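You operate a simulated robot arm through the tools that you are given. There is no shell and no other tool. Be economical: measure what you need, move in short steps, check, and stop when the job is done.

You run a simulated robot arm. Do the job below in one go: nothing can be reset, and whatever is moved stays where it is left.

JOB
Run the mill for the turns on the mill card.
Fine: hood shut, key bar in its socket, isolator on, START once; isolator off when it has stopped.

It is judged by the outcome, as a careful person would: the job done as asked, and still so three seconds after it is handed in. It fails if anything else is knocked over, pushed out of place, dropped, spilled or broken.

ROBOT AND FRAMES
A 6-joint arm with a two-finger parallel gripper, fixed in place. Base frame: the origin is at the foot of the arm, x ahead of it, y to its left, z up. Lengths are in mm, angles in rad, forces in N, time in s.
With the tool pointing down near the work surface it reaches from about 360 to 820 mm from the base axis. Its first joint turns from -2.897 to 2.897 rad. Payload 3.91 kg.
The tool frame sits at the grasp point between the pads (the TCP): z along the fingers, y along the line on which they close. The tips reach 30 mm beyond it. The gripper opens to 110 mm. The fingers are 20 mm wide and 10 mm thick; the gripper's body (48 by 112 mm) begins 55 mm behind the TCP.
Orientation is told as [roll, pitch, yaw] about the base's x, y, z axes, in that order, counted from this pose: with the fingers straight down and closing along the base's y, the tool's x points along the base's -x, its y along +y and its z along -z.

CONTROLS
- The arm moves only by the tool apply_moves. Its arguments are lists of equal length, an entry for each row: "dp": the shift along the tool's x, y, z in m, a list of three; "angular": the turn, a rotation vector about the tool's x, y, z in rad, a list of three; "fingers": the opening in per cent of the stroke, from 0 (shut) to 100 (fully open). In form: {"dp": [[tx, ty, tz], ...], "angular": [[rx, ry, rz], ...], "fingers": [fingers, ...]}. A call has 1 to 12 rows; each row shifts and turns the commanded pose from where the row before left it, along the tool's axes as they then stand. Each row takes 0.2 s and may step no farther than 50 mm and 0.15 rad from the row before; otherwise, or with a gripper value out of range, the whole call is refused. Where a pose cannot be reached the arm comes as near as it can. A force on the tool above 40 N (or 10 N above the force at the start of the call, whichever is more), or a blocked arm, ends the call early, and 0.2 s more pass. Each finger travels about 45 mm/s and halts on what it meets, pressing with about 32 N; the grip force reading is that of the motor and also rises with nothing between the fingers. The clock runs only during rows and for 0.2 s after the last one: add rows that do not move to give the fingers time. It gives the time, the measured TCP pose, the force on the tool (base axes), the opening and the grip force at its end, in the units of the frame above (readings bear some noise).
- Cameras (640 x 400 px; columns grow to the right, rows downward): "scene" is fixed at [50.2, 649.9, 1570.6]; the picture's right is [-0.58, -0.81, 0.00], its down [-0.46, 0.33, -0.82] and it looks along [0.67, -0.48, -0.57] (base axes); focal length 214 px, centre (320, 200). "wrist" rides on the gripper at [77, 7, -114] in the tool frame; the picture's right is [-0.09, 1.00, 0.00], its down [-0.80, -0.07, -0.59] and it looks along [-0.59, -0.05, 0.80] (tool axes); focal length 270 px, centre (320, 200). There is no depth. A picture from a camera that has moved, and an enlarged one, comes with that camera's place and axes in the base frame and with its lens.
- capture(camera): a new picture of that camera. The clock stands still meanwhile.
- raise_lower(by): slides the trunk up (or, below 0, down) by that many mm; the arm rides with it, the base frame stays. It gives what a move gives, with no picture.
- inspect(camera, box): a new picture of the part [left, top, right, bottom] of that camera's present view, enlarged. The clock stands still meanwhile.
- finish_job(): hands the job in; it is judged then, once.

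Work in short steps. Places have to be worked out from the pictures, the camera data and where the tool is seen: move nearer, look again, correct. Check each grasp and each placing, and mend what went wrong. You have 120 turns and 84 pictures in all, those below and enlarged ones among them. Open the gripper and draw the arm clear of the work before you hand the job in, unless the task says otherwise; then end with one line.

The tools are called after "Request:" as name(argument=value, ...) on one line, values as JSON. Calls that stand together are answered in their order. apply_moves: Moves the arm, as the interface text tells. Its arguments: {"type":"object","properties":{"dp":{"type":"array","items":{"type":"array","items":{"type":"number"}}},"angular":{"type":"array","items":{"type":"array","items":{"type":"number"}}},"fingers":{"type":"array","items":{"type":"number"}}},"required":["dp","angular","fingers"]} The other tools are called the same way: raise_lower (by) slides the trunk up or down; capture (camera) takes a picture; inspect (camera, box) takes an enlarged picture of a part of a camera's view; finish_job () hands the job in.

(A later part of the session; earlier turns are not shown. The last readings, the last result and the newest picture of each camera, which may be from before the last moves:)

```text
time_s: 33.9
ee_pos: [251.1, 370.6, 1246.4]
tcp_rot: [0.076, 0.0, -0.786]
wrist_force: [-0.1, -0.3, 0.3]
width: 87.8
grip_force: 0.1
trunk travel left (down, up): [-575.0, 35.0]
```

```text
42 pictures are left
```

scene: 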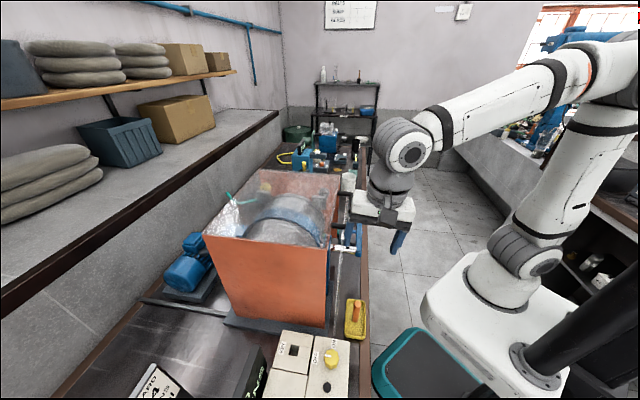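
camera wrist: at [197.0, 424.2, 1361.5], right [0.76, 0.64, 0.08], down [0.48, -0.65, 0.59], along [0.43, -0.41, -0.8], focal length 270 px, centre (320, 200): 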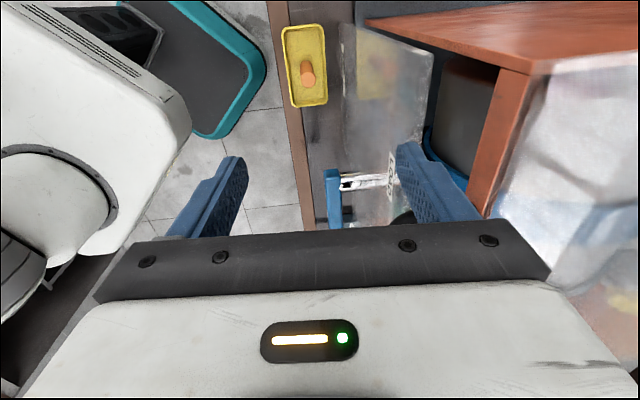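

I inspect the hood's front gap and correct the small roll (0.076).

Request:
inspect(camera="scene", box=[270, 170, 390, 340])

Request:
apply_moves(dp=[[0.04, 0, 0]], angular=[[0.076, 0, 0]], fingers=[80])

Request:
inspect(camera="wrist", box=[240, 0, 480, 160])

```text
2.35 times, centred on (330, 255) of scene
camera zoom: at [50.2, 649.9, 1570.6], right [-0.58, -0.81, 0.0], down [-0.46, 0.33, -0.82], along [0.67, -0.48, -0.57], focal length 505 px, centre (296, 71)
```

zoom: 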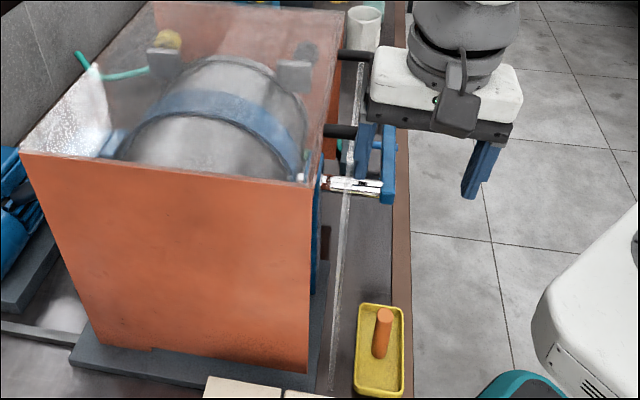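

```text
time_s: 34.3
ee_pos: [225.2, 401.2, 1244.9]
tcp_rot: [-0.003, -0.003, -0.785]
wrist_force: [-0.4, 0.9, -0.3]
width: 87.8
grip_force: 0.1
trunk travel left (down, up): [-575.0, 35.0]
```

```text
2.50 times, centred on (360, 80) of wrist
camera zoom: at [176.4, 460.1, 1359.5], right [0.77, 0.64, 0.0], down [0.52, -0.61, 0.6], along [0.38, -0.46, -0.8], focal length 676 px, centre (220, 500)
```

zoom: 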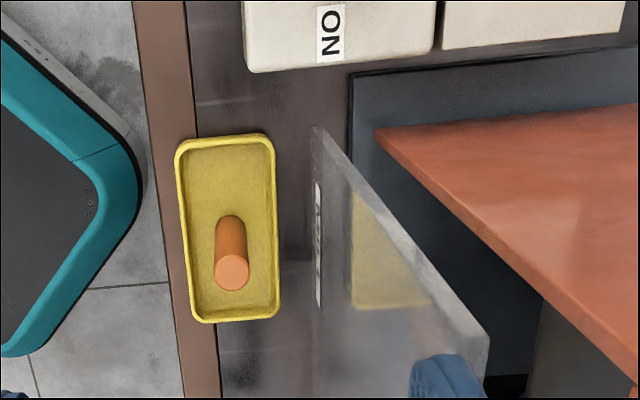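

The key bar stands upright at about (257, 371), top z ≈ 990; socket at about (266, 568), z ≈ 976. I move above the key bar for a closer look.

Request:
apply_moves(dp=[[-0.0438, 0.001, 0], [0, 0, 0.045], [0, 0, 0.045], [0, 0, 0.045]], angular=[[0, 0, 0], [0, 0, 0], [0, 0, 0], [0, 0, 0]], fingers=[60, 60, 60, 60])

Request:
inspect(camera="wrist", box=[200, 20, 440, 180])

```text
time_s: 35.3
ee_pos: [253.3, 371.7, 1113.4]
tcp_rot: [0.002, -0.002, -0.787]
wrist_force: [-0.4, -0.5, 1.1]
width: 65.6
grip_force: 0.0
trunk travel left (down, up): [-575.0, 35.0]
```

```text
2.50 times, centred on (320, 100) of wrist
camera zoom: at [204.7, 430.6, 1228.3], right [0.77, 0.64, 0.0], down [0.52, -0.62, 0.6], along [0.38, -0.46, -0.8], focal length 676 px, centre (320, 450)
```

zoom: 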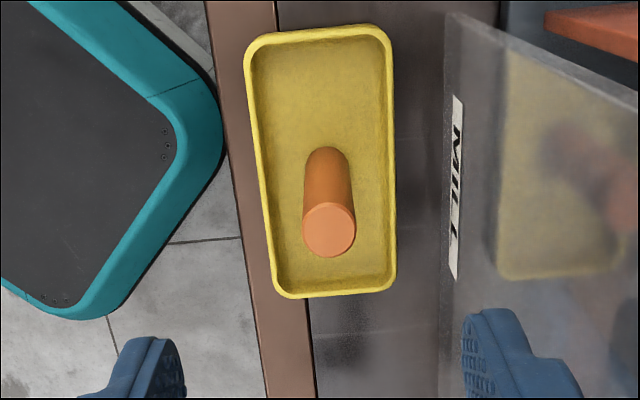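

The peg is round (~19 mm). The clear panel is too near for this gripper orientation, so I go up, turn 90° to close along the bench, and tilt the wrist away from the panel.

Request:
apply_moves(dp=[[0, 0, -0.045], [0, 0, -0.045], [0, 0, -0.04], [0, 0, 0], [0, 0, 0], [0, 0, 0], [0, 0, 0], [0, 0, 0], [0, 0, 0], [0, 0, 0]], angular=[[0, 0, 0], [0, 0, 0], [0, 0, -0.15], [0, 0, -0.15], [0, 0, -0.15], [0, 0, -0.15], [0, 0, -0.15], [0, 0, -0.15], [0, 0, -0.15], [0, 0, -0.15]], fingers=[55, 50, 45, 45, 45, 45, 45, 45, 45, 45])

Request:
apply_moves(dp=[[0, 0, 0], [0, 0, 0], [0, 0, 0], [0, 0, 0], [0, 0, 0]], angular=[[0, 0, -0.15], [0, 0, -0.15], [0, 0, -0.07], [0, -0.15, 0], [0, -0.15, 0]], fingers=[45, 45, 45, 45, 45])

```text
time_s: 37.5
ee_pos: [254.9, 370.6, 1243.7]
tcp_rot: [-0.003, -0.001, 0.417]
wrist_force: [-0.7, -0.2, 0.4]
width: 49.5
grip_force: 0.2
trunk travel left (down, up): [-575.0, 35.0]
```

```text
time_s: 38.7
ee_pos: [253.4, 369.6, 1243.6]
tcp_rot: [0.001, -0.302, 0.785]
wrist_force: [-0.7, -0.2, 0.4]
width: 49.6
grip_force: 0.1
trunk travel left (down, up): [-575.0, 35.0]
```

Request:
apply_moves(dp=[[0.01126, -0.0003, 0.039], [0.01126, -0.0003, 0.039], [0.01126, -0.0003, 0.039], [0.01126, -0.0003, 0.039], [0.01126, -0.0004, 0.039]], angular=[[0, 0, 0], [0, 0, 0], [0, 0, 0], [0, 0, 0], [0, 0, 0]], fingers=[42, 42, 42, 42, 42])

Request:
capture(camera="wrist")

Request:
inspect(camera="scene", box=[280, 190, 440, 370])

```text
time_s: 39.9
ee_pos: [256.8, 372.9, 1038.7]
tcp_rot: [-0.002, -0.3, 0.784]
wrist_force: [0.0, -0.3, -0.1]
width: 46.2
grip_force: 0.1
trunk travel left (down, up): [-575.0, 35.0]
```

```text
38 pictures are left
camera wrist: at [176.4, 301.4, 1125.3], right [-0.64, 0.76, 0.02], down [0.47, 0.37, 0.8], along [0.61, 0.53, -0.59], focal length 270 px, centre (320, 200)
```

wrist: 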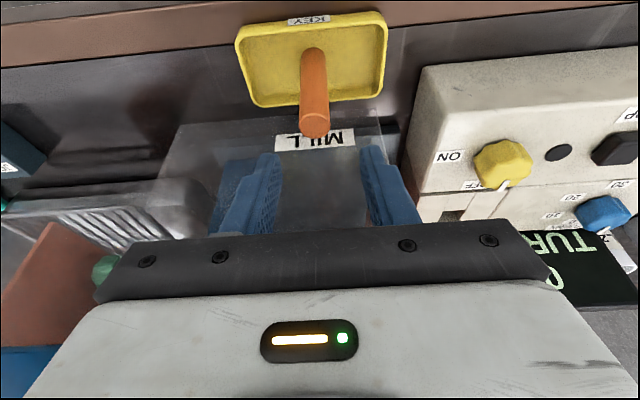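

```text
2.22 times, centred on (360, 280) of scene
camera zoom: at [50.2, 649.9, 1570.6], right [-0.58, -0.81, 0.0], down [-0.46, 0.33, -0.82], along [0.67, -0.48, -0.57], focal length 477 px, centre (231, 22)
```

zoom: 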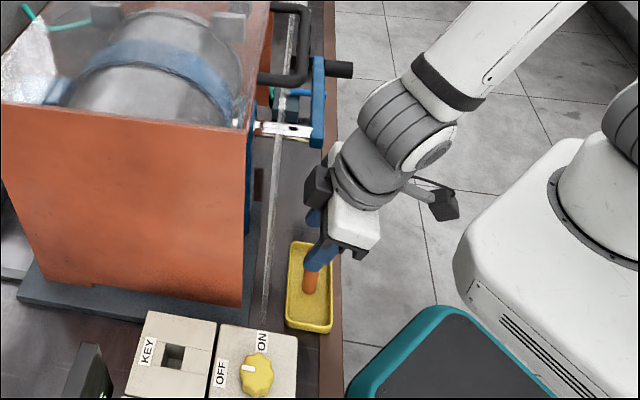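

Peg is between the fingers. I go straight down and grip it near its top.

Request:
apply_moves(dp=[[0.007, -0.002, 0.0195], [0.006, 0, 0.0195], [0.006, 0, 0.019], [0, 0, 0], [0, 0, 0], [0, 0, 0]], angular=[[0, 0, 0], [0, 0, 0], [0, 0, 0], [0, 0, 0], [0, 0, 0], [0, 0, 0]], fingers=[42, 42, 42, 0, 0, 0])

```text
time_s: 41.3
ee_pos: [258.3, 370.8, 980.1]
tcp_rot: [0.0, -0.3, 0.787]
wrist_force: [0.0, 0.1, -0.5]
width: 18.1
grip_force: 32.0
trunk travel left (down, up): [-575.0, 35.0]
```

Gripped (18 mm). Lift straight up and check.

Request:
apply_moves(dp=[[-0.0118, 0, -0.0382], [-0.0118, 0, -0.0382], [-0.0118, 0, -0.0382]], angular=[[0, 0, 0], [0, 0, 0], [0, 0, 0]], fingers=[0, 0, 0])

Request:
capture(camera="wrist")

Request:
inspect(camera="scene", box=[250, 230, 410, 400])

```text
time_s: 42.1
ee_pos: [257.7, 367.5, 1101.5]
tcp_rot: [-0.002, -0.299, 0.786]
wrist_force: [0.0, -0.6, -0.3]
width: 18.4
grip_force: 31.7
trunk travel left (down, up): [-575.0, 35.0]
```

```text
36 pictures are left
camera wrist: at [178.6, 297.2, 1189.4], right [-0.64, 0.76, 0.02], down [0.47, 0.37, 0.8], along [0.61, 0.53, -0.59], focal length 270 px, centre (320, 200)
```

wrist: 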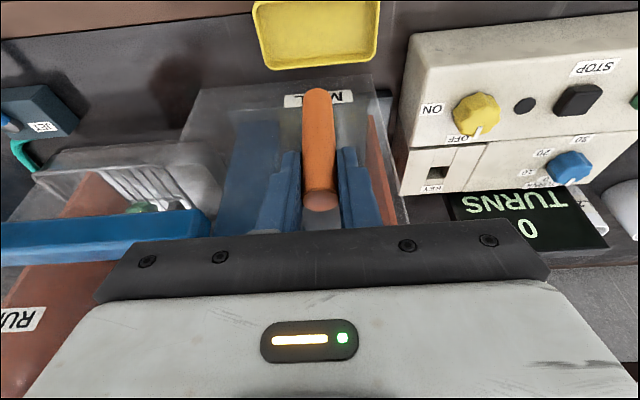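

```text
2.35 times, centred on (330, 315) of scene
camera zoom: at [50.2, 649.9, 1570.6], right [-0.58, -0.81, 0.0], down [-0.46, 0.33, -0.82], along [0.67, -0.48, -0.57], focal length 505 px, centre (296, -71)
```

zoom: 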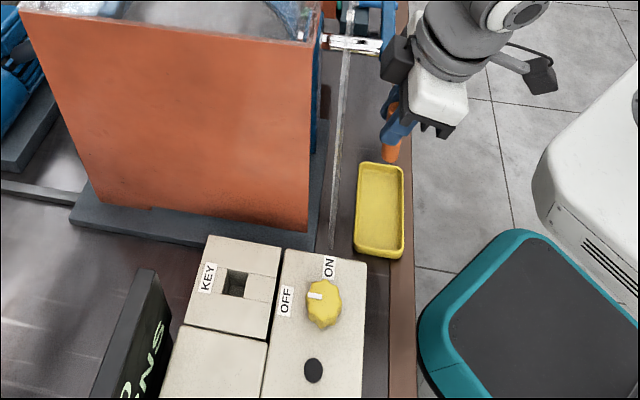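

The key bar is in hand and vertical. I move along the bench clear of the panel, then part way inward, and look at the socket.

Request:
apply_moves(dp=[[0, 0.045, 0], [0, 0.045, 0], [0, 0.042, 0], [-0.0334, 0, 0.0103], [-0.0334, 0, 0.0103]], angular=[[0, 0, 0], [0, 0, 0], [0, 0, 0], [0, 0, 0], [0, 0, 0]], fingers=[0, 0, 0, 0, 0])

Request:
capture(camera="wrist")

```text
time_s: 43.3
ee_pos: [216.3, 513.5, 1098.7]
tcp_rot: [-0.002, -0.3, 0.784]
wrist_force: [-0.4, -0.4, -0.5]
width: 18.5
grip_force: 31.6
trunk travel left (down, up): [-575.0, 35.0]
```

```text
34 pictures are left
camera wrist: at [136.9, 442.4, 1186.0], right [-0.64, 0.76, 0.02], down [0.47, 0.37, 0.8], along [0.61, 0.53, -0.59], focal length 270 px, centre (320, 200)
```

wrist: 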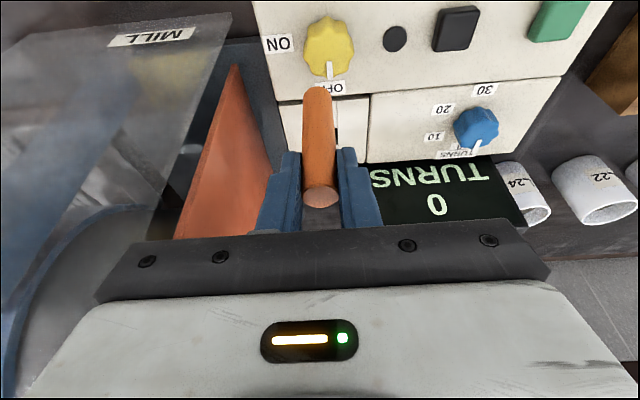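

The bar hides the socket, so I side-step 60 mm to see it clearly.

Request:
apply_moves(dp=[[0, 0.03, 0], [0, 0.03, 0]], angular=[[0, 0, 0], [0, 0, 0]], fingers=[0, 0])

Request:
inspect(camera="wrist", box=[180, 50, 420, 230])

Request:
inspect(camera="scene", box=[260, 310, 360, 400])

```text
time_s: 43.9
ee_pos: [172.8, 554.8, 1098.6]
tcp_rot: [-0.003, -0.301, 0.786]
wrist_force: [0.7, 0.2, -0.8]
width: 18.2
grip_force: 32.1
trunk travel left (down, up): [-575.0, 35.0]
```

```text
2.22 times, centred on (300, 140) of wrist
camera zoom: at [93.1, 483.8, 1184.7], right [-0.64, 0.76, 0.02], down [0.47, 0.37, 0.8], along [0.61, 0.53, -0.59], focal length 601 px, centre (364, 333)
```

zoom: 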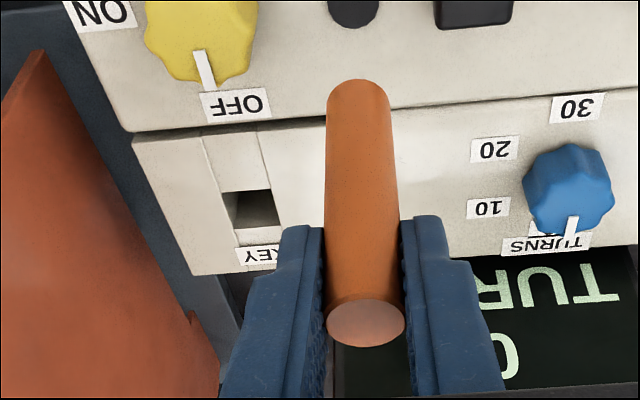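

```text
4.44 times, centred on (310, 355) of scene
camera zoom: at [50.2, 649.9, 1570.6], right [-0.58, -0.81, 0.0], down [-0.46, 0.33, -0.82], along [0.67, -0.48, -0.57], focal length 953 px, centre (364, -489)
```

zoom: 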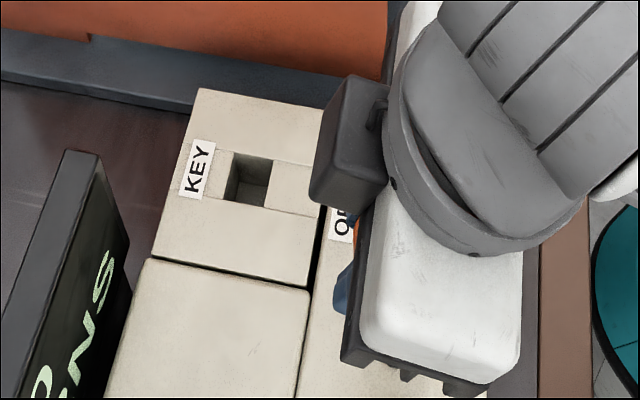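

Socket triangulated at (267.3, 570.7, ~975), a ~23 mm square hole. I bring the bar over it with the bottom ~10 mm above the console and check.

Request:
apply_moves(dp=[[0, -0.0278, 0], [0, -0.0278, 0], [-0.0375, 0, 0.0116], [-0.0376, 0, 0.0116], [0.0056, 0, 0.018], [0.0047, 0, 0.0153]], angular=[[0, 0, 0], [0, 0, 0], [0, 0, 0], [0, 0, 0], [0, 0, 0], [0, 0, 0]], fingers=[0, 0, 0, 0, 0, 0])

Request:
inspect(camera="scene", box=[250, 300, 350, 400])

Request:
inspect(camera="wrist", box=[200, 50, 440, 230])

```text
time_s: 45.3
ee_pos: [269.9, 574.5, 1064.7]
tcp_rot: [-0.001, -0.3, 0.786]
wrist_force: [-0.8, 0.1, -0.7]
width: 18.1
grip_force: 32.0
trunk travel left (down, up): [-575.0, 35.0]
```

```text
4.00 times, centred on (300, 350) of scene
camera zoom: at [50.2, 649.9, 1570.6], right [-0.58, -0.81, 0.0], down [-0.46, 0.33, -0.82], along [0.67, -0.48, -0.57], focal length 858 px, centre (400, -400)
```

zoom: 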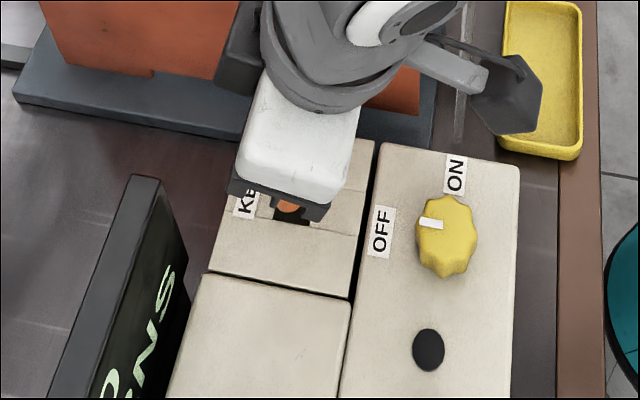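

```text
2.22 times, centred on (320, 140) of wrist
camera zoom: at [190.6, 502.3, 1151.6], right [-0.64, 0.76, 0.02], down [0.47, 0.37, 0.8], along [0.61, 0.53, -0.59], focal length 601 px, centre (320, 333)
```

zoom: 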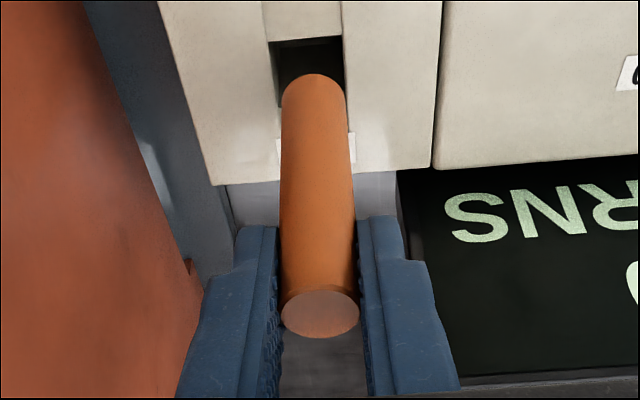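

The bar is ~4 mm too far in; I correct and lower slowly in small steps.

Request:
apply_moves(dp=[[0.0038, -0.0005, -0.0012], [0.0018, 0, 0.0057], [0.0018, 0, 0.0057], [0.0018, 0, 0.0057], [0.0018, 0, 0.0057]], angular=[[0, 0, 0], [0, 0, 0], [0, 0, 0], [0, 0, 0], [0, 0, 0]], fingers=[0, 0, 0, 0, 0])

Request:
inspect(camera="wrist", box=[200, 50, 440, 230])

```text
time_s: 46.5
ee_pos: [265.9, 570.0, 1045.0]
tcp_rot: [0.002, -0.307, 0.782]
wrist_force: [1.0, 5.7, 27.0]
width: 18.3
grip_force: 31.9
trunk travel left (down, up): [-575.0, 35.0]
```

```text
2.22 times, centred on (320, 140) of wrist
camera zoom: at [185.9, 497.3, 1130.6], right [-0.64, 0.76, 0.03], down [0.46, 0.36, 0.81], along [0.61, 0.53, -0.59], focal length 601 px, centre (320, 333)
```

zoom: 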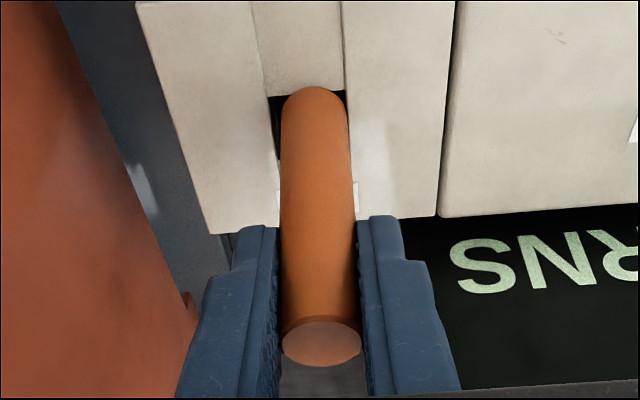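

Contact at the rim: bar is slightly toward the near and right edges. I lift, shift 2 mm and 4 mm, and lower again.

Request:
apply_moves(dp=[[-0.0018, 0, -0.0057], [-0.0038, -0.002, 0.0012], [0.0018, 0, 0.0057], [0.0012, 0, 0.0038], [0.0012, 0, 0.0038]], angular=[[0, 0, 0], [0, 0, 0], [0, 0, 0], [0, 0, 0], [0, 0, 0]], fingers=[0, 0, 0, 0, 0])

Request:
inspect(camera="wrist", box=[200, 50, 440, 230])

```text
time_s: 47.7
ee_pos: [267.9, 571.1, 1035.4]
tcp_rot: [0.002, -0.304, 0.784]
wrist_force: [7.5, 3.5, 26.5]
width: 18.2
grip_force: 31.1
trunk travel left (down, up): [-575.0, 35.0]
```

```text
2.22 times, centred on (320, 140) of wrist
camera zoom: at [188.6, 499.0, 1121.9], right [-0.64, 0.76, 0.03], down [0.47, 0.36, 0.81], along [0.61, 0.53, -0.59], focal length 601 px, centre (320, 333)
```

zoom: 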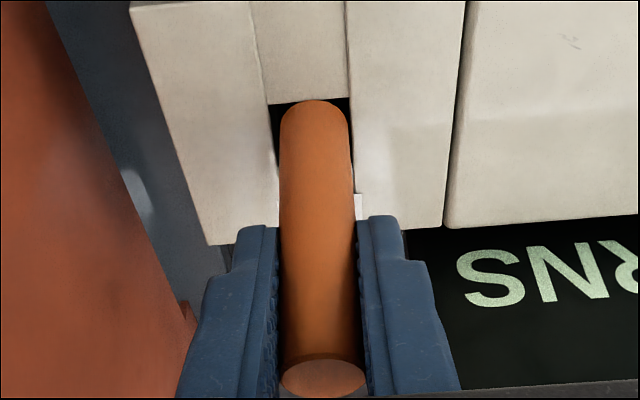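

The bar slipped up in the grip a bit, still catching the near edge. I lift, shift 4 mm further in and 1.5 mm left, then lower gently.

Request:
apply_moves(dp=[[-0.0027, 0, -0.0086], [-0.0038, -0.0015, 0.0012], [0.0012, 0, 0.0038]], angular=[[0, 0, 0], [0, 0, 0], [0, 0, 0]], fingers=[0, 0, 0])

Request:
inspect(camera="wrist", box=[200, 50, 440, 230])

Request:
inspect(camera="scene", box=[280, 320, 330, 370])

```text
time_s: 48.5
ee_pos: [272.4, 571.1, 1038.0]
tcp_rot: [-0.004, -0.3, 0.785]
wrist_force: [-0.7, -0.1, -1.2]
width: 18.2
grip_force: 32.0
trunk travel left (down, up): [-575.0, 35.0]
```

```text
2.22 times, centred on (320, 140) of wrist
camera zoom: at [192.5, 500.1, 1125.0], right [-0.64, 0.76, 0.02], down [0.47, 0.37, 0.8], along [0.61, 0.53, -0.59], focal length 601 px, centre (320, 333)
```

zoom: 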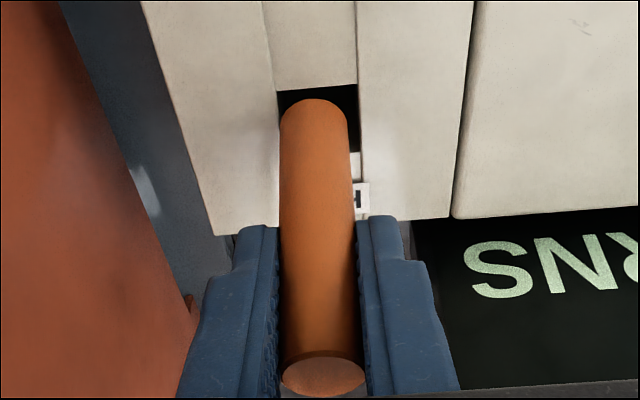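

```text
8.00 times, centred on (305, 345) of scene
camera zoom: at [50.2, 649.9, 1570.6], right [-0.58, -0.81, 0.0], down [-0.46, 0.33, -0.82], along [0.67, -0.48, -0.57], focal length 1716 px, centre (440, -960)
```

zoom: 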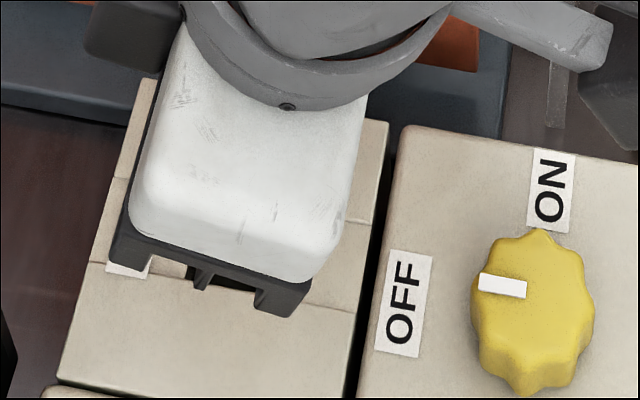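

Now the rim clears the hole edges on all visible sides. I lower.

Request:
apply_moves(dp=[[0.0012, 0.0007, 0.0038], [0.0012, 0, 0.0038], [0.0012, 0, 0.0038]], angular=[[0, 0, 0], [0, 0, 0], [0, 0, 0]], fingers=[0, 0, 0])

Request:
inspect(camera="wrist", box=[200, 50, 440, 230])

```text
time_s: 49.3
ee_pos: [272.8, 572.6, 1025.5]
tcp_rot: [-0.002, -0.297, 0.785]
wrist_force: [-2.5, -2.0, -1.0]
width: 18.3
grip_force: 32.3
trunk travel left (down, up): [-575.0, 35.0]
```

```text
2.22 times, centred on (320, 140) of wrist
camera zoom: at [193.1, 501.0, 1113.4], right [-0.64, 0.76, 0.02], down [0.47, 0.37, 0.8], along [0.61, 0.53, -0.59], focal length 601 px, centre (320, 333)
```

zoom: 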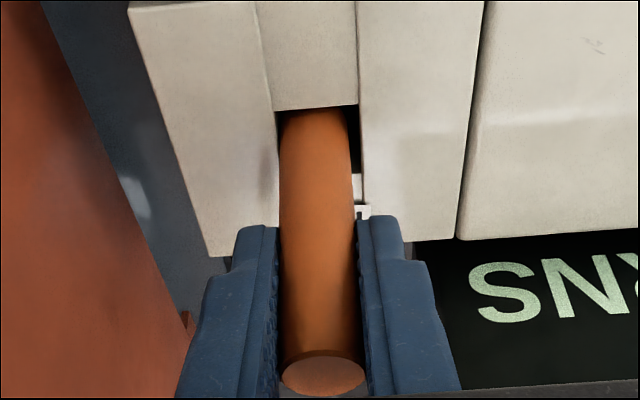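

It is entering the hole with no load. I continue down.

Request:
apply_moves(dp=[[0.0012, 0.001, 0.0038], [0.0012, 0, 0.0038], [0.0012, 0, 0.0038], [0.0006, 0, 0.0019]], angular=[[0, 0, 0], [0, 0, 0], [0, 0, 0], [0, 0, 0]], fingers=[0, 0, 0, 0])

Request:
inspect(camera="wrist", box=[200, 50, 440, 230])

```text
time_s: 50.3
ee_pos: [271.9, 571.7, 1013.8]
tcp_rot: [-0.001, -0.302, 0.786]
wrist_force: [-3.4, -3.4, 1.7]
width: 18.4
grip_force: 32.2
trunk travel left (down, up): [-575.0, 35.0]
```

```text
2.22 times, centred on (320, 140) of wrist
camera zoom: at [192.3, 500.7, 1100.7], right [-0.64, 0.76, 0.02], down [0.47, 0.37, 0.81], along [0.61, 0.53, -0.59], focal length 601 px, centre (320, 333)
```

zoom: 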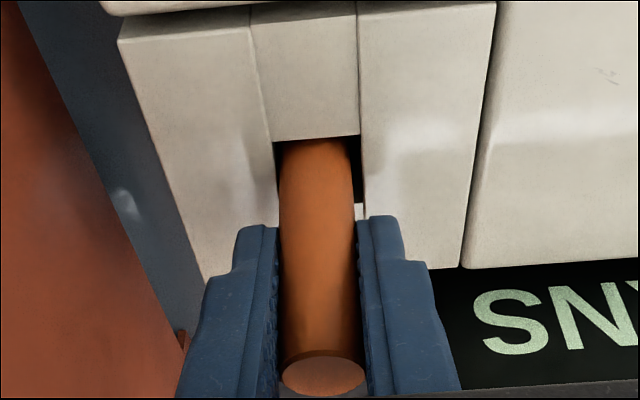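

Request:
apply_moves(dp=[[0.0009, 0, 0.0029], [0.0006, 0, 0.0019], [0, 0, 0]], angular=[[0, 0, 0], [0, 0, 0], [0, 0, 0]], fingers=[0, 0, 0])

```text
time_s: 51.1
ee_pos: [271.5, 571.1, 1008.1]
tcp_rot: [-0.001, -0.3, 0.785]
wrist_force: [-1.5, -1.5, 0.7]
width: 18.4
grip_force: 31.7
trunk travel left (down, up): [-575.0, 35.0]
```

Not bottomed yet and near the console with the tips. I release so it settles, raise, and look.

Request:
apply_moves(dp=[[0, 0, 0], [0, 0, 0], [0, 0, 0], [-0.0118, 0, -0.0382], [-0.0118, 0, -0.0382], [0.03, 0, 0]], angular=[[0, 0, 0], [0, 0, 0], [0, 0, 0], [0, 0, 0], [0, 0, 0], [0, 0, 0]], fingers=[35, 45, 45, 45, 45, 45])

Request:
capture(camera="wrist")

```text
time_s: 52.5
ee_pos: [253.3, 551.3, 1079.1]
tcp_rot: [-0.002, -0.301, 0.784]
wrist_force: [-0.1, -0.4, -0.7]
width: 49.5
grip_force: 0.0
trunk travel left (down, up): [-575.0, 35.0]
```

```text
23 pictures are left
camera wrist: at [173.1, 480.7, 1166.1], right [-0.64, 0.76, 0.02], down [0.47, 0.37, 0.81], along [0.61, 0.53, -0.59], focal length 270 px, centre (320, 200)
```

wrist: 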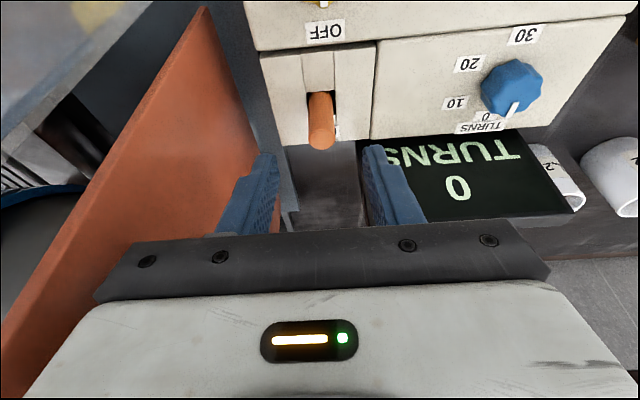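

Key bar sits in the socket (top z ≈ 1011). Dial labels run clockwise 0→10→20→30, 60° apart, so I need a 180° clockwise turn. I untilt and move above the blue dial, near (165, 657).

Request:
apply_moves(dp=[[0, 0, -0.02], [0, 0, 0], [-0.004, 0.046, 0], [-0.004, 0.046, 0], [-0.004, 0.045, 0], [0, 0, 0], [0, 0, 0], [0, 0, 0], [0, 0, 0], [0, 0, 0]], angular=[[0, 0.15, 0], [0, 0.15, 0], [0, 0, 0], [0, 0, 0], [0, 0, 0], [0, 0, -0.15], [0, 0, -0.15], [0, 0, -0.15], [0, 0, -0.15], [0, 0, 0]], fingers=[55, 60, 60, 60, 60, 60, 60, 60, 60, 60])

Request:
capture(camera="wrist")

```text
time_s: 54.7
ee_pos: [157.7, 654.5, 1097.5]
tcp_rot: [-0.001, 0.0, 1.386]
wrist_force: [-1.2, -1.0, -0.1]
width: 66.0
grip_force: 0.0
trunk travel left (down, up): [-575.0, 35.0]
```

```text
22 pictures are left
camera wrist: at [137.6, 580.2, 1211.8], right [-0.96, 0.27, 0.0], down [0.22, 0.77, 0.59], along [0.16, 0.57, -0.8], focal length 270 px, centre (320, 200)
```

wrist: 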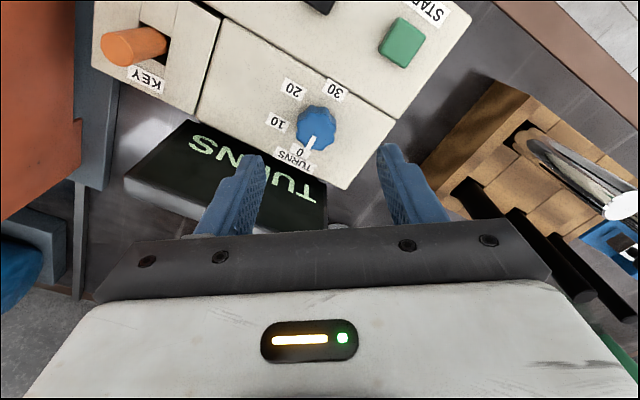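

I centre on the knob at (164, 659.5), lower so the tips straddle it, and grip.

Request:
apply_moves(dp=[[-0.0061, -0.0053, 0.03], [0, 0, 0.03], [0, 0, 0.02], [0, 0, 0.004], [0, 0, 0], [0, 0, 0], [0, 0, 0], [0, 0, 0]], angular=[[0, 0, 0], [0, 0, 0], [0, 0, 0], [0, 0, 0], [0, 0, 0], [0, 0, 0], [0, 0, 0], [0, 0, 0]], fingers=[60, 60, 60, 60, 0, 0, 0, 0])

Request:
capture(camera="wrist")

```text
time_s: 56.5
ee_pos: [162.9, 660.9, 1015.3]
tcp_rot: [-0.002, 0.002, 1.384]
wrist_force: [-8.2, 1.5, -4.0]
width: 33.1
grip_force: 44.9
trunk travel left (down, up): [-575.0, 35.0]
```

```text
21 pictures are left
camera wrist: at [143.5, 585.8, 1128.7], right [-0.96, 0.27, 0.0], down [0.22, 0.77, 0.59], along [0.16, 0.57, -0.8], focal length 270 px, centre (320, 200)
```

wrist: 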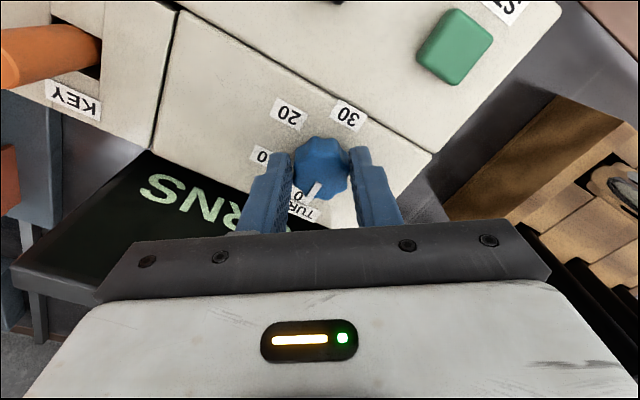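

Gripped at 33 mm. I turn clockwise 1.5 rad.

Request:
apply_moves(dp=[[0, 0, 0], [0, 0, 0], [0, 0, 0], [0, 0, 0], [0, 0, 0], [0, 0, 0], [0, 0, 0], [0, 0, 0], [0, 0, 0], [0, 0, 0]], angular=[[0, 0, 0.15], [0, 0, 0.15], [0, 0, 0.15], [0, 0, 0.15], [0, 0, 0.15], [0, 0, 0.15], [0, 0, 0.15], [0, 0, 0.15], [0, 0, 0.15], [0, 0, 0.15]], fingers=[0, 0, 0, 0, 0, 0, 0, 0, 0, 0])

Request:
capture(camera="wrist")

```text
time_s: 57.7
ee_pos: [159.4, 662.1, 1013.8]
tcp_rot: [0.005, -0.004, 0.688]
wrist_force: [-12.8, 11.7, -5.5]
width: 33.1
grip_force: 44.9
trunk travel left (down, up): [-575.0, 35.0]
stopped in row 5: the force on the tool passed its limit (the readings are from after the stop); the commanded pose is now the measured one
```

```text
20 pictures are left
camera wrist: at [97.7, 618.2, 1128.3], right [-0.56, 0.83, 0.01], down [0.66, 0.45, 0.6], along [0.49, 0.34, -0.8], focal length 270 px, centre (320, 200)
```

wrist: 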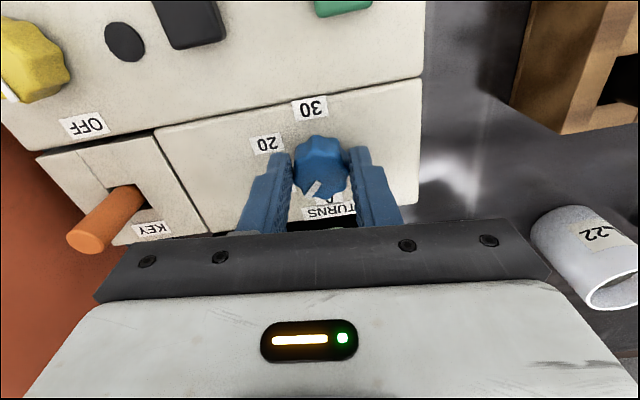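

The knob turns with the gripper, but my TCP is off its axis, giving side load. I shift 3 mm toward the axis and go on.

Request:
apply_moves(dp=[[0, 0.003, 0], [0, 0, 0], [0, 0, 0], [0, 0, 0], [0, 0, 0], [0, 0, 0]], angular=[[0, 0, 0], [0, 0, 0.15], [0, 0, 0.15], [0, 0, 0.15], [0, 0, 0.15], [0, 0, 0.15]], fingers=[0, 0, 0, 0, 0, 0])

```text
time_s: 59.1
ee_pos: [159.3, 667.3, 1012.9]
tcp_rot: [0.006, -0.001, -0.064]
wrist_force: [-15.9, 25.1, -6.9]
width: 33.0
grip_force: 45.4
trunk travel left (down, up): [-575.0, 35.0]
```

About 1.45 rad done, with load building. I release, lift and look at the pointer and the knob's true centre.

Request:
apply_moves(dp=[[0, 0, 0], [0, 0, 0], [0, 0, -0.04], [0, 0, -0.04]], angular=[[0, 0, 0], [0, 0, 0], [0, 0, 0], [0, 0, 0]], fingers=[50, 60, 60, 60])

Request:
capture(camera="wrist")

```text
time_s: 60.1
ee_pos: [160.2, 660.9, 1097.3]
tcp_rot: [0.005, 0.002, -0.064]
wrist_force: [-0.4, -0.2, -0.5]
width: 66.0
grip_force: 0.2
trunk travel left (down, up): [-575.0, 35.0]
```

```text
19 pictures are left
camera wrist: at [85.7, 671.5, 1211.0], right [0.15, 0.99, 0.01], down [0.79, -0.12, 0.59], along [0.59, -0.09, -0.8], focal length 270 px, centre (320, 200)
```

wrist: 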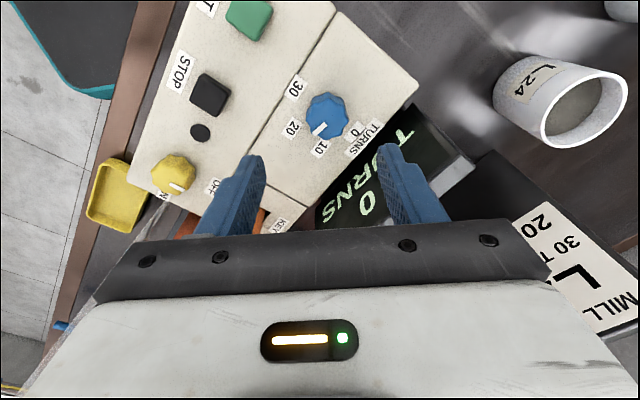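

Pointer is between 10 and 20, as expected; the knob's axis is really at (165, 665.5). I go back to yaw ≈ 0.9, recentre, and regrip lower.

Request:
apply_moves(dp=[[0, 0, 0], [0, 0, 0], [0, 0, 0], [0, 0, 0], [0, 0, 0], [0, 0, 0], [0, 0, 0], [-0.0066, -0.0009, 0.04], [0, 0, 0.03], [0, 0, 0.017]], angular=[[0, 0, -0.14], [0, 0, -0.14], [0, 0, -0.14], [0, 0, -0.14], [0, 0, -0.14], [0, 0, -0.14], [0, 0, -0.12], [0, 0, 0], [0, 0, 0], [0, 0, 0]], fingers=[60, 60, 60, 60, 60, 60, 60, 60, 60, 60])

Request:
apply_moves(dp=[[0, 0, 0], [0, 0, 0], [0, 0, 0], [0, 0, 0], [0, 0, 0], [0, 0, 0], [0, 0, 0]], angular=[[0, 0, 0], [0, 0, 0], [0, 0, 0], [0, 0, 0.12], [0, 0, 0.12], [0, 0, 0.12], [0, 0, 0.12]], fingers=[0, 0, 0, 0, 0, 0, 0])

```text
time_s: 62.3
ee_pos: [165.6, 667.5, 1006.6]
tcp_rot: [0.005, -0.007, 0.898]
wrist_force: [-0.3, -0.7, -0.2]
width: 66.2
grip_force: 0.1
trunk travel left (down, up): [-575.0, 35.0]
```

```text
time_s: 63.9
ee_pos: [165.8, 667.5, 1007.0]
tcp_rot: [0.0, 0.0, 0.414]
wrist_force: [-6.6, -3.5, -9.2]
width: 33.4
grip_force: 44.6
trunk travel left (down, up): [-575.0, 35.0]
```

Low load now. I turn the remaining ~1.21 rad.

Request:
apply_moves(dp=[[0, 0, 0], [0, 0, 0], [0, 0, 0], [0, 0, 0], [0, 0, 0], [0, 0, 0], [0, 0, 0], [0, 0, 0], [0, 0, 0], [0, 0, 0]], angular=[[0, 0, 0.121], [0, 0, 0.121], [0, 0, 0.121], [0, 0, 0.121], [0, 0, 0.121], [0, 0, 0.121], [0, 0, 0.121], [0, 0, 0.121], [0, 0, 0.121], [0, 0, 0.121]], fingers=[0, 0, 0, 0, 0, 0, 0, 0, 0, 0])

```text
time_s: 66.1
ee_pos: [165.5, 665.4, 1007.4]
tcp_rot: [0.002, 0.003, -0.796]
wrist_force: [-5.6, -19.2, -12.5]
width: 33.6
grip_force: 45.0
trunk travel left (down, up): [-575.0, 35.0]
```

Now I release, lift, and look at the pointer.

Request:
apply_moves(dp=[[0, 0, 0], [0, 0, 0], [0, 0, -0.04], [0, 0, -0.045]], angular=[[0, 0, 0], [0, 0, 0], [0, 0, 0], [0, 0, 0]], fingers=[50, 60, 60, 60])

Request:
capture(camera="wrist")

```text
time_s: 67.1
ee_pos: [164.1, 666.5, 1096.0]
tcp_rot: [0.005, 0.006, -0.793]
wrist_force: [-0.1, -0.3, -0.8]
width: 65.9
grip_force: 0.0
trunk travel left (down, up): [-575.0, 35.0]
```

```text
18 pictures are left
camera wrist: at [116.4, 725.0, 1210.5], right [0.77, 0.64, 0.0], down [0.51, -0.62, 0.59], along [0.38, -0.45, -0.81], focal length 270 px, centre (320, 200)
```

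wrist: 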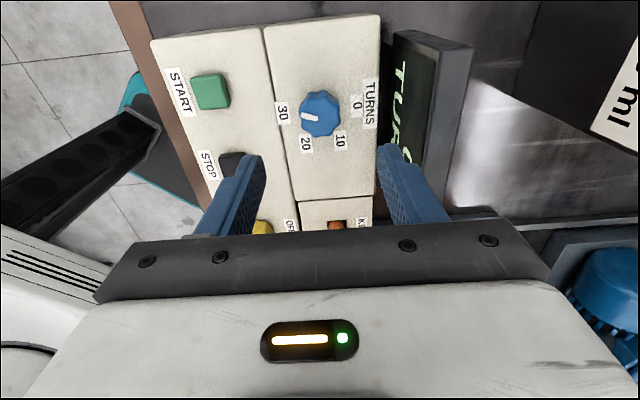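

Request:
inspect(camera="wrist", box=[260, 70, 390, 160])

```text
4.44 times, centred on (325, 115) of wrist
camera zoom: at [116.4, 725.0, 1210.5], right [0.77, 0.64, 0.0], down [0.51, -0.62, 0.59], along [0.38, -0.45, -0.81], focal length 1201 px, centre (298, 578)
```

zoom: 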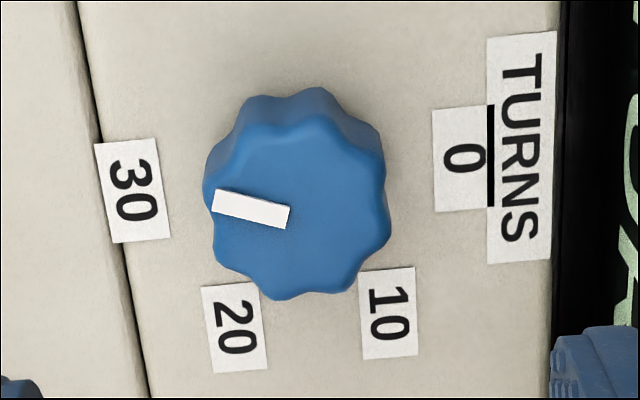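

The pointer is ~18° past 30. I regrip the same way and turn back 0.31 rad.

Request:
apply_moves(dp=[[0, 0, 0.045], [0, 0, 0.044], [0, 0, 0], [0, 0, 0], [0, 0, 0], [0, 0, 0], [0, 0, 0], [0, 0, 0], [0, 0, 0]], angular=[[0, 0, 0], [0, 0, 0], [0, 0, 0], [0, 0, 0], [0, 0, 0], [0, 0, -0.103], [0, 0, -0.103], [0, 0, -0.103], [0, 0, 0]], fingers=[60, 60, 0, 0, 0, 0, 0, 0, 0])

Request:
apply_moves(dp=[[0, 0, 0], [0, 0, 0], [0, 0, -0.04], [0, 0, -0.045]], angular=[[0, 0, 0], [0, 0, 0], [0, 0, 0], [0, 0, 0]], fingers=[50, 60, 60, 60])

Request:
inspect(camera="wrist", box=[120, 20, 400, 195])

```text
time_s: 69.1
ee_pos: [166.5, 666.0, 1006.6]
tcp_rot: [0.007, 0.003, -0.484]
wrist_force: [11.4, -1.7, 17.5]
width: 33.8
grip_force: 45.6
trunk travel left (down, up): [-575.0, 35.0]
```

```text
time_s: 70.1
ee_pos: [165.5, 666.7, 1087.8]
tcp_rot: [0.005, 0.002, -0.484]
wrist_force: [0.1, 0.0, 0.5]
width: 66.1
grip_force: 0.0
trunk travel left (down, up): [-575.0, 35.0]
```

```text
2.29 times, centred on (260, 108) of wrist
camera zoom: at [102.1, 708.2, 1203.4], right [0.54, 0.84, 0.01], down [0.68, -0.44, 0.59], along [0.5, -0.32, -0.81], focal length 618 px, centre (457, 411)
```

zoom: 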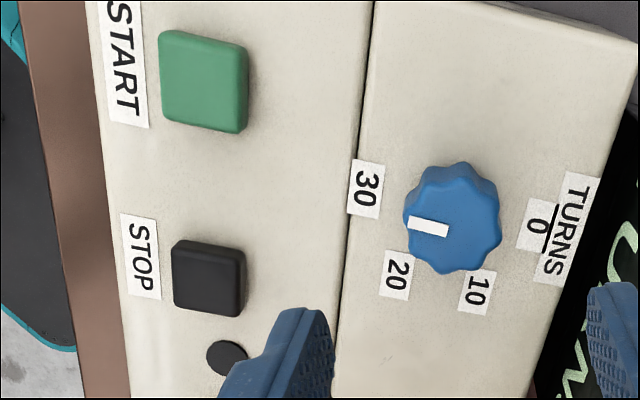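

Pointer aligned with 30. Next the isolator: knob near (198, 511), OFF toward +e2', ON toward +e1', a 90° clockwise turn. I move above it with yaw 0.785.

Request:
apply_moves(dp=[[0, 0, -0.02], [0, 0, 0], [0, 0, 0], [0, 0, 0], [0, 0, 0], [0, 0, 0], [0, 0, 0], [0, 0, 0], [0, 0, 0]], angular=[[0, 0, -0.141], [0, 0, -0.141], [0, 0, -0.141], [0, 0, -0.141], [0, 0, -0.141], [0, 0, -0.141], [0, 0, -0.141], [0, 0, -0.141], [0, 0, -0.141]], fingers=[60, 60, 60, 60, 60, 60, 60, 60, 60])

Request:
apply_moves(dp=[[0.029, -0.0333, 0], [0.029, -0.0333, 0], [0.029, -0.0333, 0], [0, -0.0333, 0], [0, 0, 0]], angular=[[0, 0, 0], [0, 0, 0], [0, 0, 0], [0, 0, 0], [0, 0, 0]], fingers=[60, 60, 60, 60, 60])

Request:
capture(camera="wrist")

```text
time_s: 72.1
ee_pos: [165.7, 666.8, 1109.1]
tcp_rot: [0.003, -0.003, 0.788]
wrist_force: [-1.0, 0.3, 0.2]
width: 65.9
grip_force: 0.1
trunk travel left (down, up): [-575.0, 35.0]
```

```text
time_s: 73.3
ee_pos: [201.5, 511.5, 1108.8]
tcp_rot: [0.004, -0.003, 0.785]
wrist_force: [0.4, 0.4, -0.8]
width: 66.2
grip_force: 0.1
trunk travel left (down, up): [-575.0, 35.0]
```

```text
15 pictures are left
camera wrist: at [143.3, 460.7, 1223.4], right [-0.64, 0.77, 0.0], down [0.62, 0.51, 0.6], along [0.46, 0.39, -0.8], focal length 270 px, centre (320, 200)
```

wrist: 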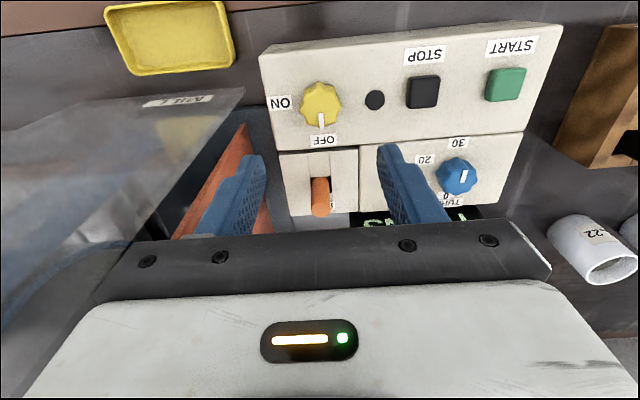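

Isolator axis at about (199, 510). I lower onto it and grip.

Request:
apply_moves(dp=[[0.0028, 0.0007, 0.04], [0, 0, 0.04], [0, 0, 0.021], [0, 0, 0], [0, 0, 0], [0, 0, 0], [0, 0, 0]], angular=[[0, 0, 0], [0, 0, 0], [0, 0, 0], [0, 0, 0], [0, 0, 0], [0, 0, 0], [0, 0, 0]], fingers=[60, 60, 60, 0, 0, 0, 0])

```text
time_s: 74.9
ee_pos: [198.5, 509.4, 1007.2]
tcp_rot: [0.004, -0.004, 0.787]
wrist_force: [5.8, -5.5, -0.5]
width: 33.6
grip_force: 44.8
trunk travel left (down, up): [-575.0, 35.0]
```

Request:
apply_moves(dp=[[0, -0.001, 0], [0, 0, 0], [0, 0, 0], [0, 0, 0], [0, 0, 0], [0, 0, 0], [0, 0, 0], [0, 0, 0], [0, 0, 0], [0, 0, 0], [0, 0, 0]], angular=[[0, 0, 0.143], [0, 0, 0.143], [0, 0, 0.143], [0, 0, 0.143], [0, 0, 0.143], [0, 0, 0.143], [0, 0, 0.143], [0, 0, 0.143], [0, 0, 0.143], [0, 0, 0.143], [0, 0, 0.143]], fingers=[0, 0, 0, 0, 0, 0, 0, 0, 0, 0, 0])

```text
time_s: 77.3
ee_pos: [199.8, 510.4, 1007.5]
tcp_rot: [0.005, 0.007, -0.789]
wrist_force: [14.3, 16.0, 12.3]
width: 33.5
grip_force: 45.4
trunk travel left (down, up): [-575.0, 35.0]
```

Turned 90°. I release, lift, and check the pointer and the lamp.

Request:
apply_moves(dp=[[0, 0, 0], [0, 0, 0], [0, 0, -0.045], [0, 0, -0.045], [0.025, 0, 0]], angular=[[0, 0, 0], [0, 0, 0], [0, 0, 0], [0, 0, 0], [0, 0, 0]], fingers=[50, 60, 60, 60, 60])

Request:
inspect(camera="wrist", box=[220, 20, 420, 180])

```text
time_s: 78.5
ee_pos: [178.8, 529.2, 1096.7]
tcp_rot: [0.003, 0.001, -0.786]
wrist_force: [0.3, 0.7, 0.0]
width: 66.0
grip_force: 0.0
trunk travel left (down, up): [-575.0, 35.0]
```

```text
2.50 times, centred on (320, 100) of wrist
camera zoom: at [131.2, 587.3, 1213.1], right [0.77, 0.64, 0.0], down [0.51, -0.62, 0.59], along [0.38, -0.45, -0.81], focal length 676 px, centre (320, 450)
```

zoom: 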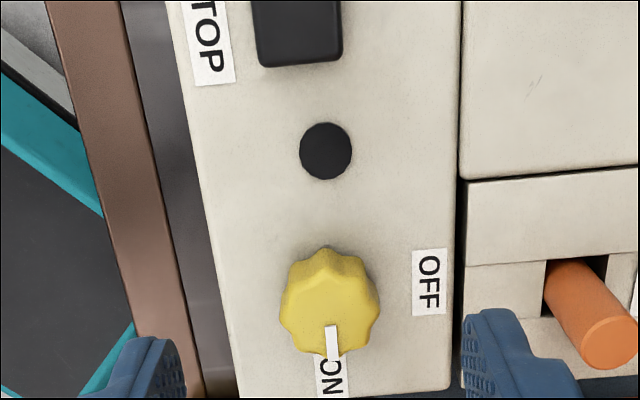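

Isolator is ON. Next START at about (88.5, 618); I close the fingers, turn to yaw 0 to keep the wrist camera clear of the rack, and come above it.

Request:
apply_moves(dp=[[0, 0, 0], [0, 0, 0], [0, 0, 0], [0, 0, 0], [0, 0, 0], [0, 0, 0], [0.0305, 0.0298, 0], [0.0305, 0.0298, 0], [0.0305, 0.0298, 0], [0, 0, 0.04]], angular=[[0, 0, -0.131], [0, 0, -0.131], [0, 0, -0.131], [0, 0, -0.131], [0, 0, -0.131], [0, 0, -0.131], [0, 0, 0], [0, 0, 0], [0, 0, 0], [0, 0, 0]], fingers=[30, 0, 0, 0, 0, 0, 0, 0, 0, 0])

Request:
inspect(camera="wrist", box=[200, 60, 440, 240])

```text
time_s: 80.7
ee_pos: [91.5, 618.4, 1059.3]
tcp_rot: [0.004, 0.0, 0.0]
wrist_force: [0.2, -0.2, 0.1]
width: 0.2
grip_force: 32.0
trunk travel left (down, up): [-575.0, 35.0]
```

```text
2.22 times, centred on (320, 150) of wrist
camera zoom: at [14.8, 624.3, 1173.5], right [0.09, 1.0, 0.01], down [0.8, -0.07, 0.59], along [0.59, -0.05, -0.8], focal length 601 px, centre (320, 311)
```

zoom: 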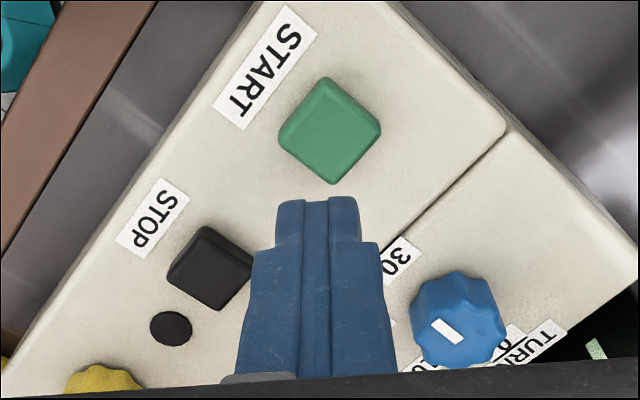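

Button centre at about (83, 620.7). I shift and come down to just above it.

Request:
apply_moves(dp=[[0.0085, 0.0023, 0.0], [0, 0, 0.03], [0, 0, 0.005], [0, 0, 0]], angular=[[0, 0, 0], [0, 0, 0], [0, 0, 0], [0, 0, 0]], fingers=[0, 0, 0, 0])

Request:
inspect(camera="wrist", box=[200, 60, 440, 240])

```text
time_s: 81.7
ee_pos: [79.2, 619.7, 1022.2]
tcp_rot: [0.006, 0.0, -0.002]
wrist_force: [0.9, -0.5, -1.0]
width: 0.0
grip_force: 32.0
trunk travel left (down, up): [-575.0, 35.0]
```

```text
2.22 times, centred on (320, 150) of wrist
camera zoom: at [4.4, 626.7, 1136.6], right [0.09, 1.0, 0.01], down [0.8, -0.07, 0.59], along [0.59, -0.05, -0.8], focal length 601 px, centre (320, 311)
```

zoom: 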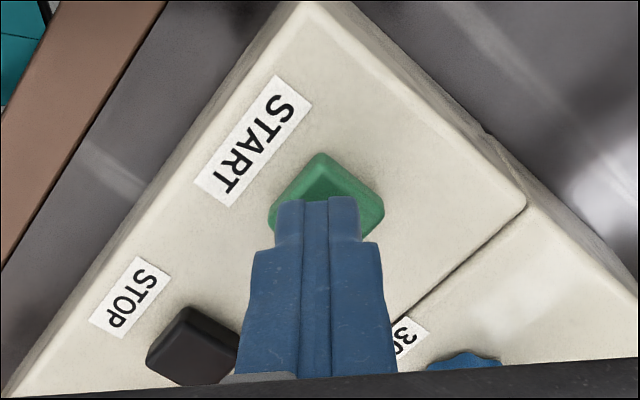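

The tips are over the button. I shift 3 mm and press in small steps.

Request:
apply_moves(dp=[[0.003, 0.001, 0], [0, 0, 0.003], [0, 0, 0.003], [0, 0, 0.002]], angular=[[0, 0, 0], [0, 0, 0], [0, 0, 0], [0, 0, 0]], fingers=[0, 0, 0, 0])

```text
time_s: 82.7
ee_pos: [77.3, 621.6, 1015.2]
tcp_rot: [0.004, 0.0, -0.002]
wrist_force: [-0.3, -0.1, -0.2]
width: 0.0
grip_force: 32.2
trunk travel left (down, up): [-575.0, 35.0]
```

Request:
apply_moves(dp=[[0, 0, 0.002], [0, 0, 0.002], [0, 0, 0.002], [0, 0, 0.001]], angular=[[0, 0, 0], [0, 0, 0], [0, 0, 0], [0, 0, 0]], fingers=[0, 0, 0, 0])

```text
time_s: 83.7
ee_pos: [76.2, 622.3, 1008.7]
tcp_rot: [0.009, 0.002, -0.003]
wrist_force: [0.5, 1.4, 2.0]
width: 0.1
grip_force: 31.8
trunk travel left (down, up): [-575.0, 35.0]
```

A slight force appears. I check whether it has been pressed (lamp/drum).

Request:
inspect(camera="scene", box=[220, 280, 380, 400])

```text
3.33 times, centred on (300, 340) of scene
camera zoom: at [50.2, 649.9, 1570.6], right [-0.58, -0.81, 0.0], down [-0.46, 0.33, -0.82], along [0.67, -0.48, -0.57], focal length 715 px, centre (387, -267)
```

zoom: 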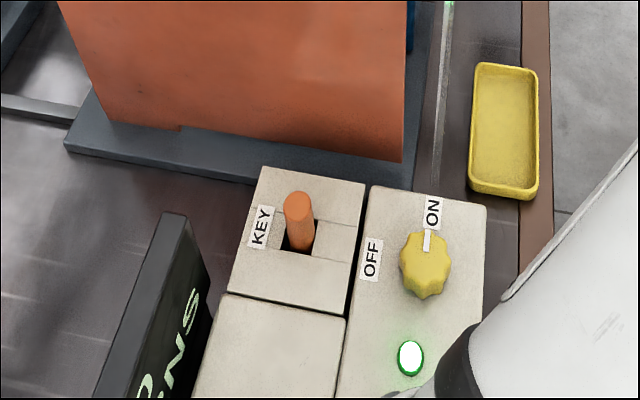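

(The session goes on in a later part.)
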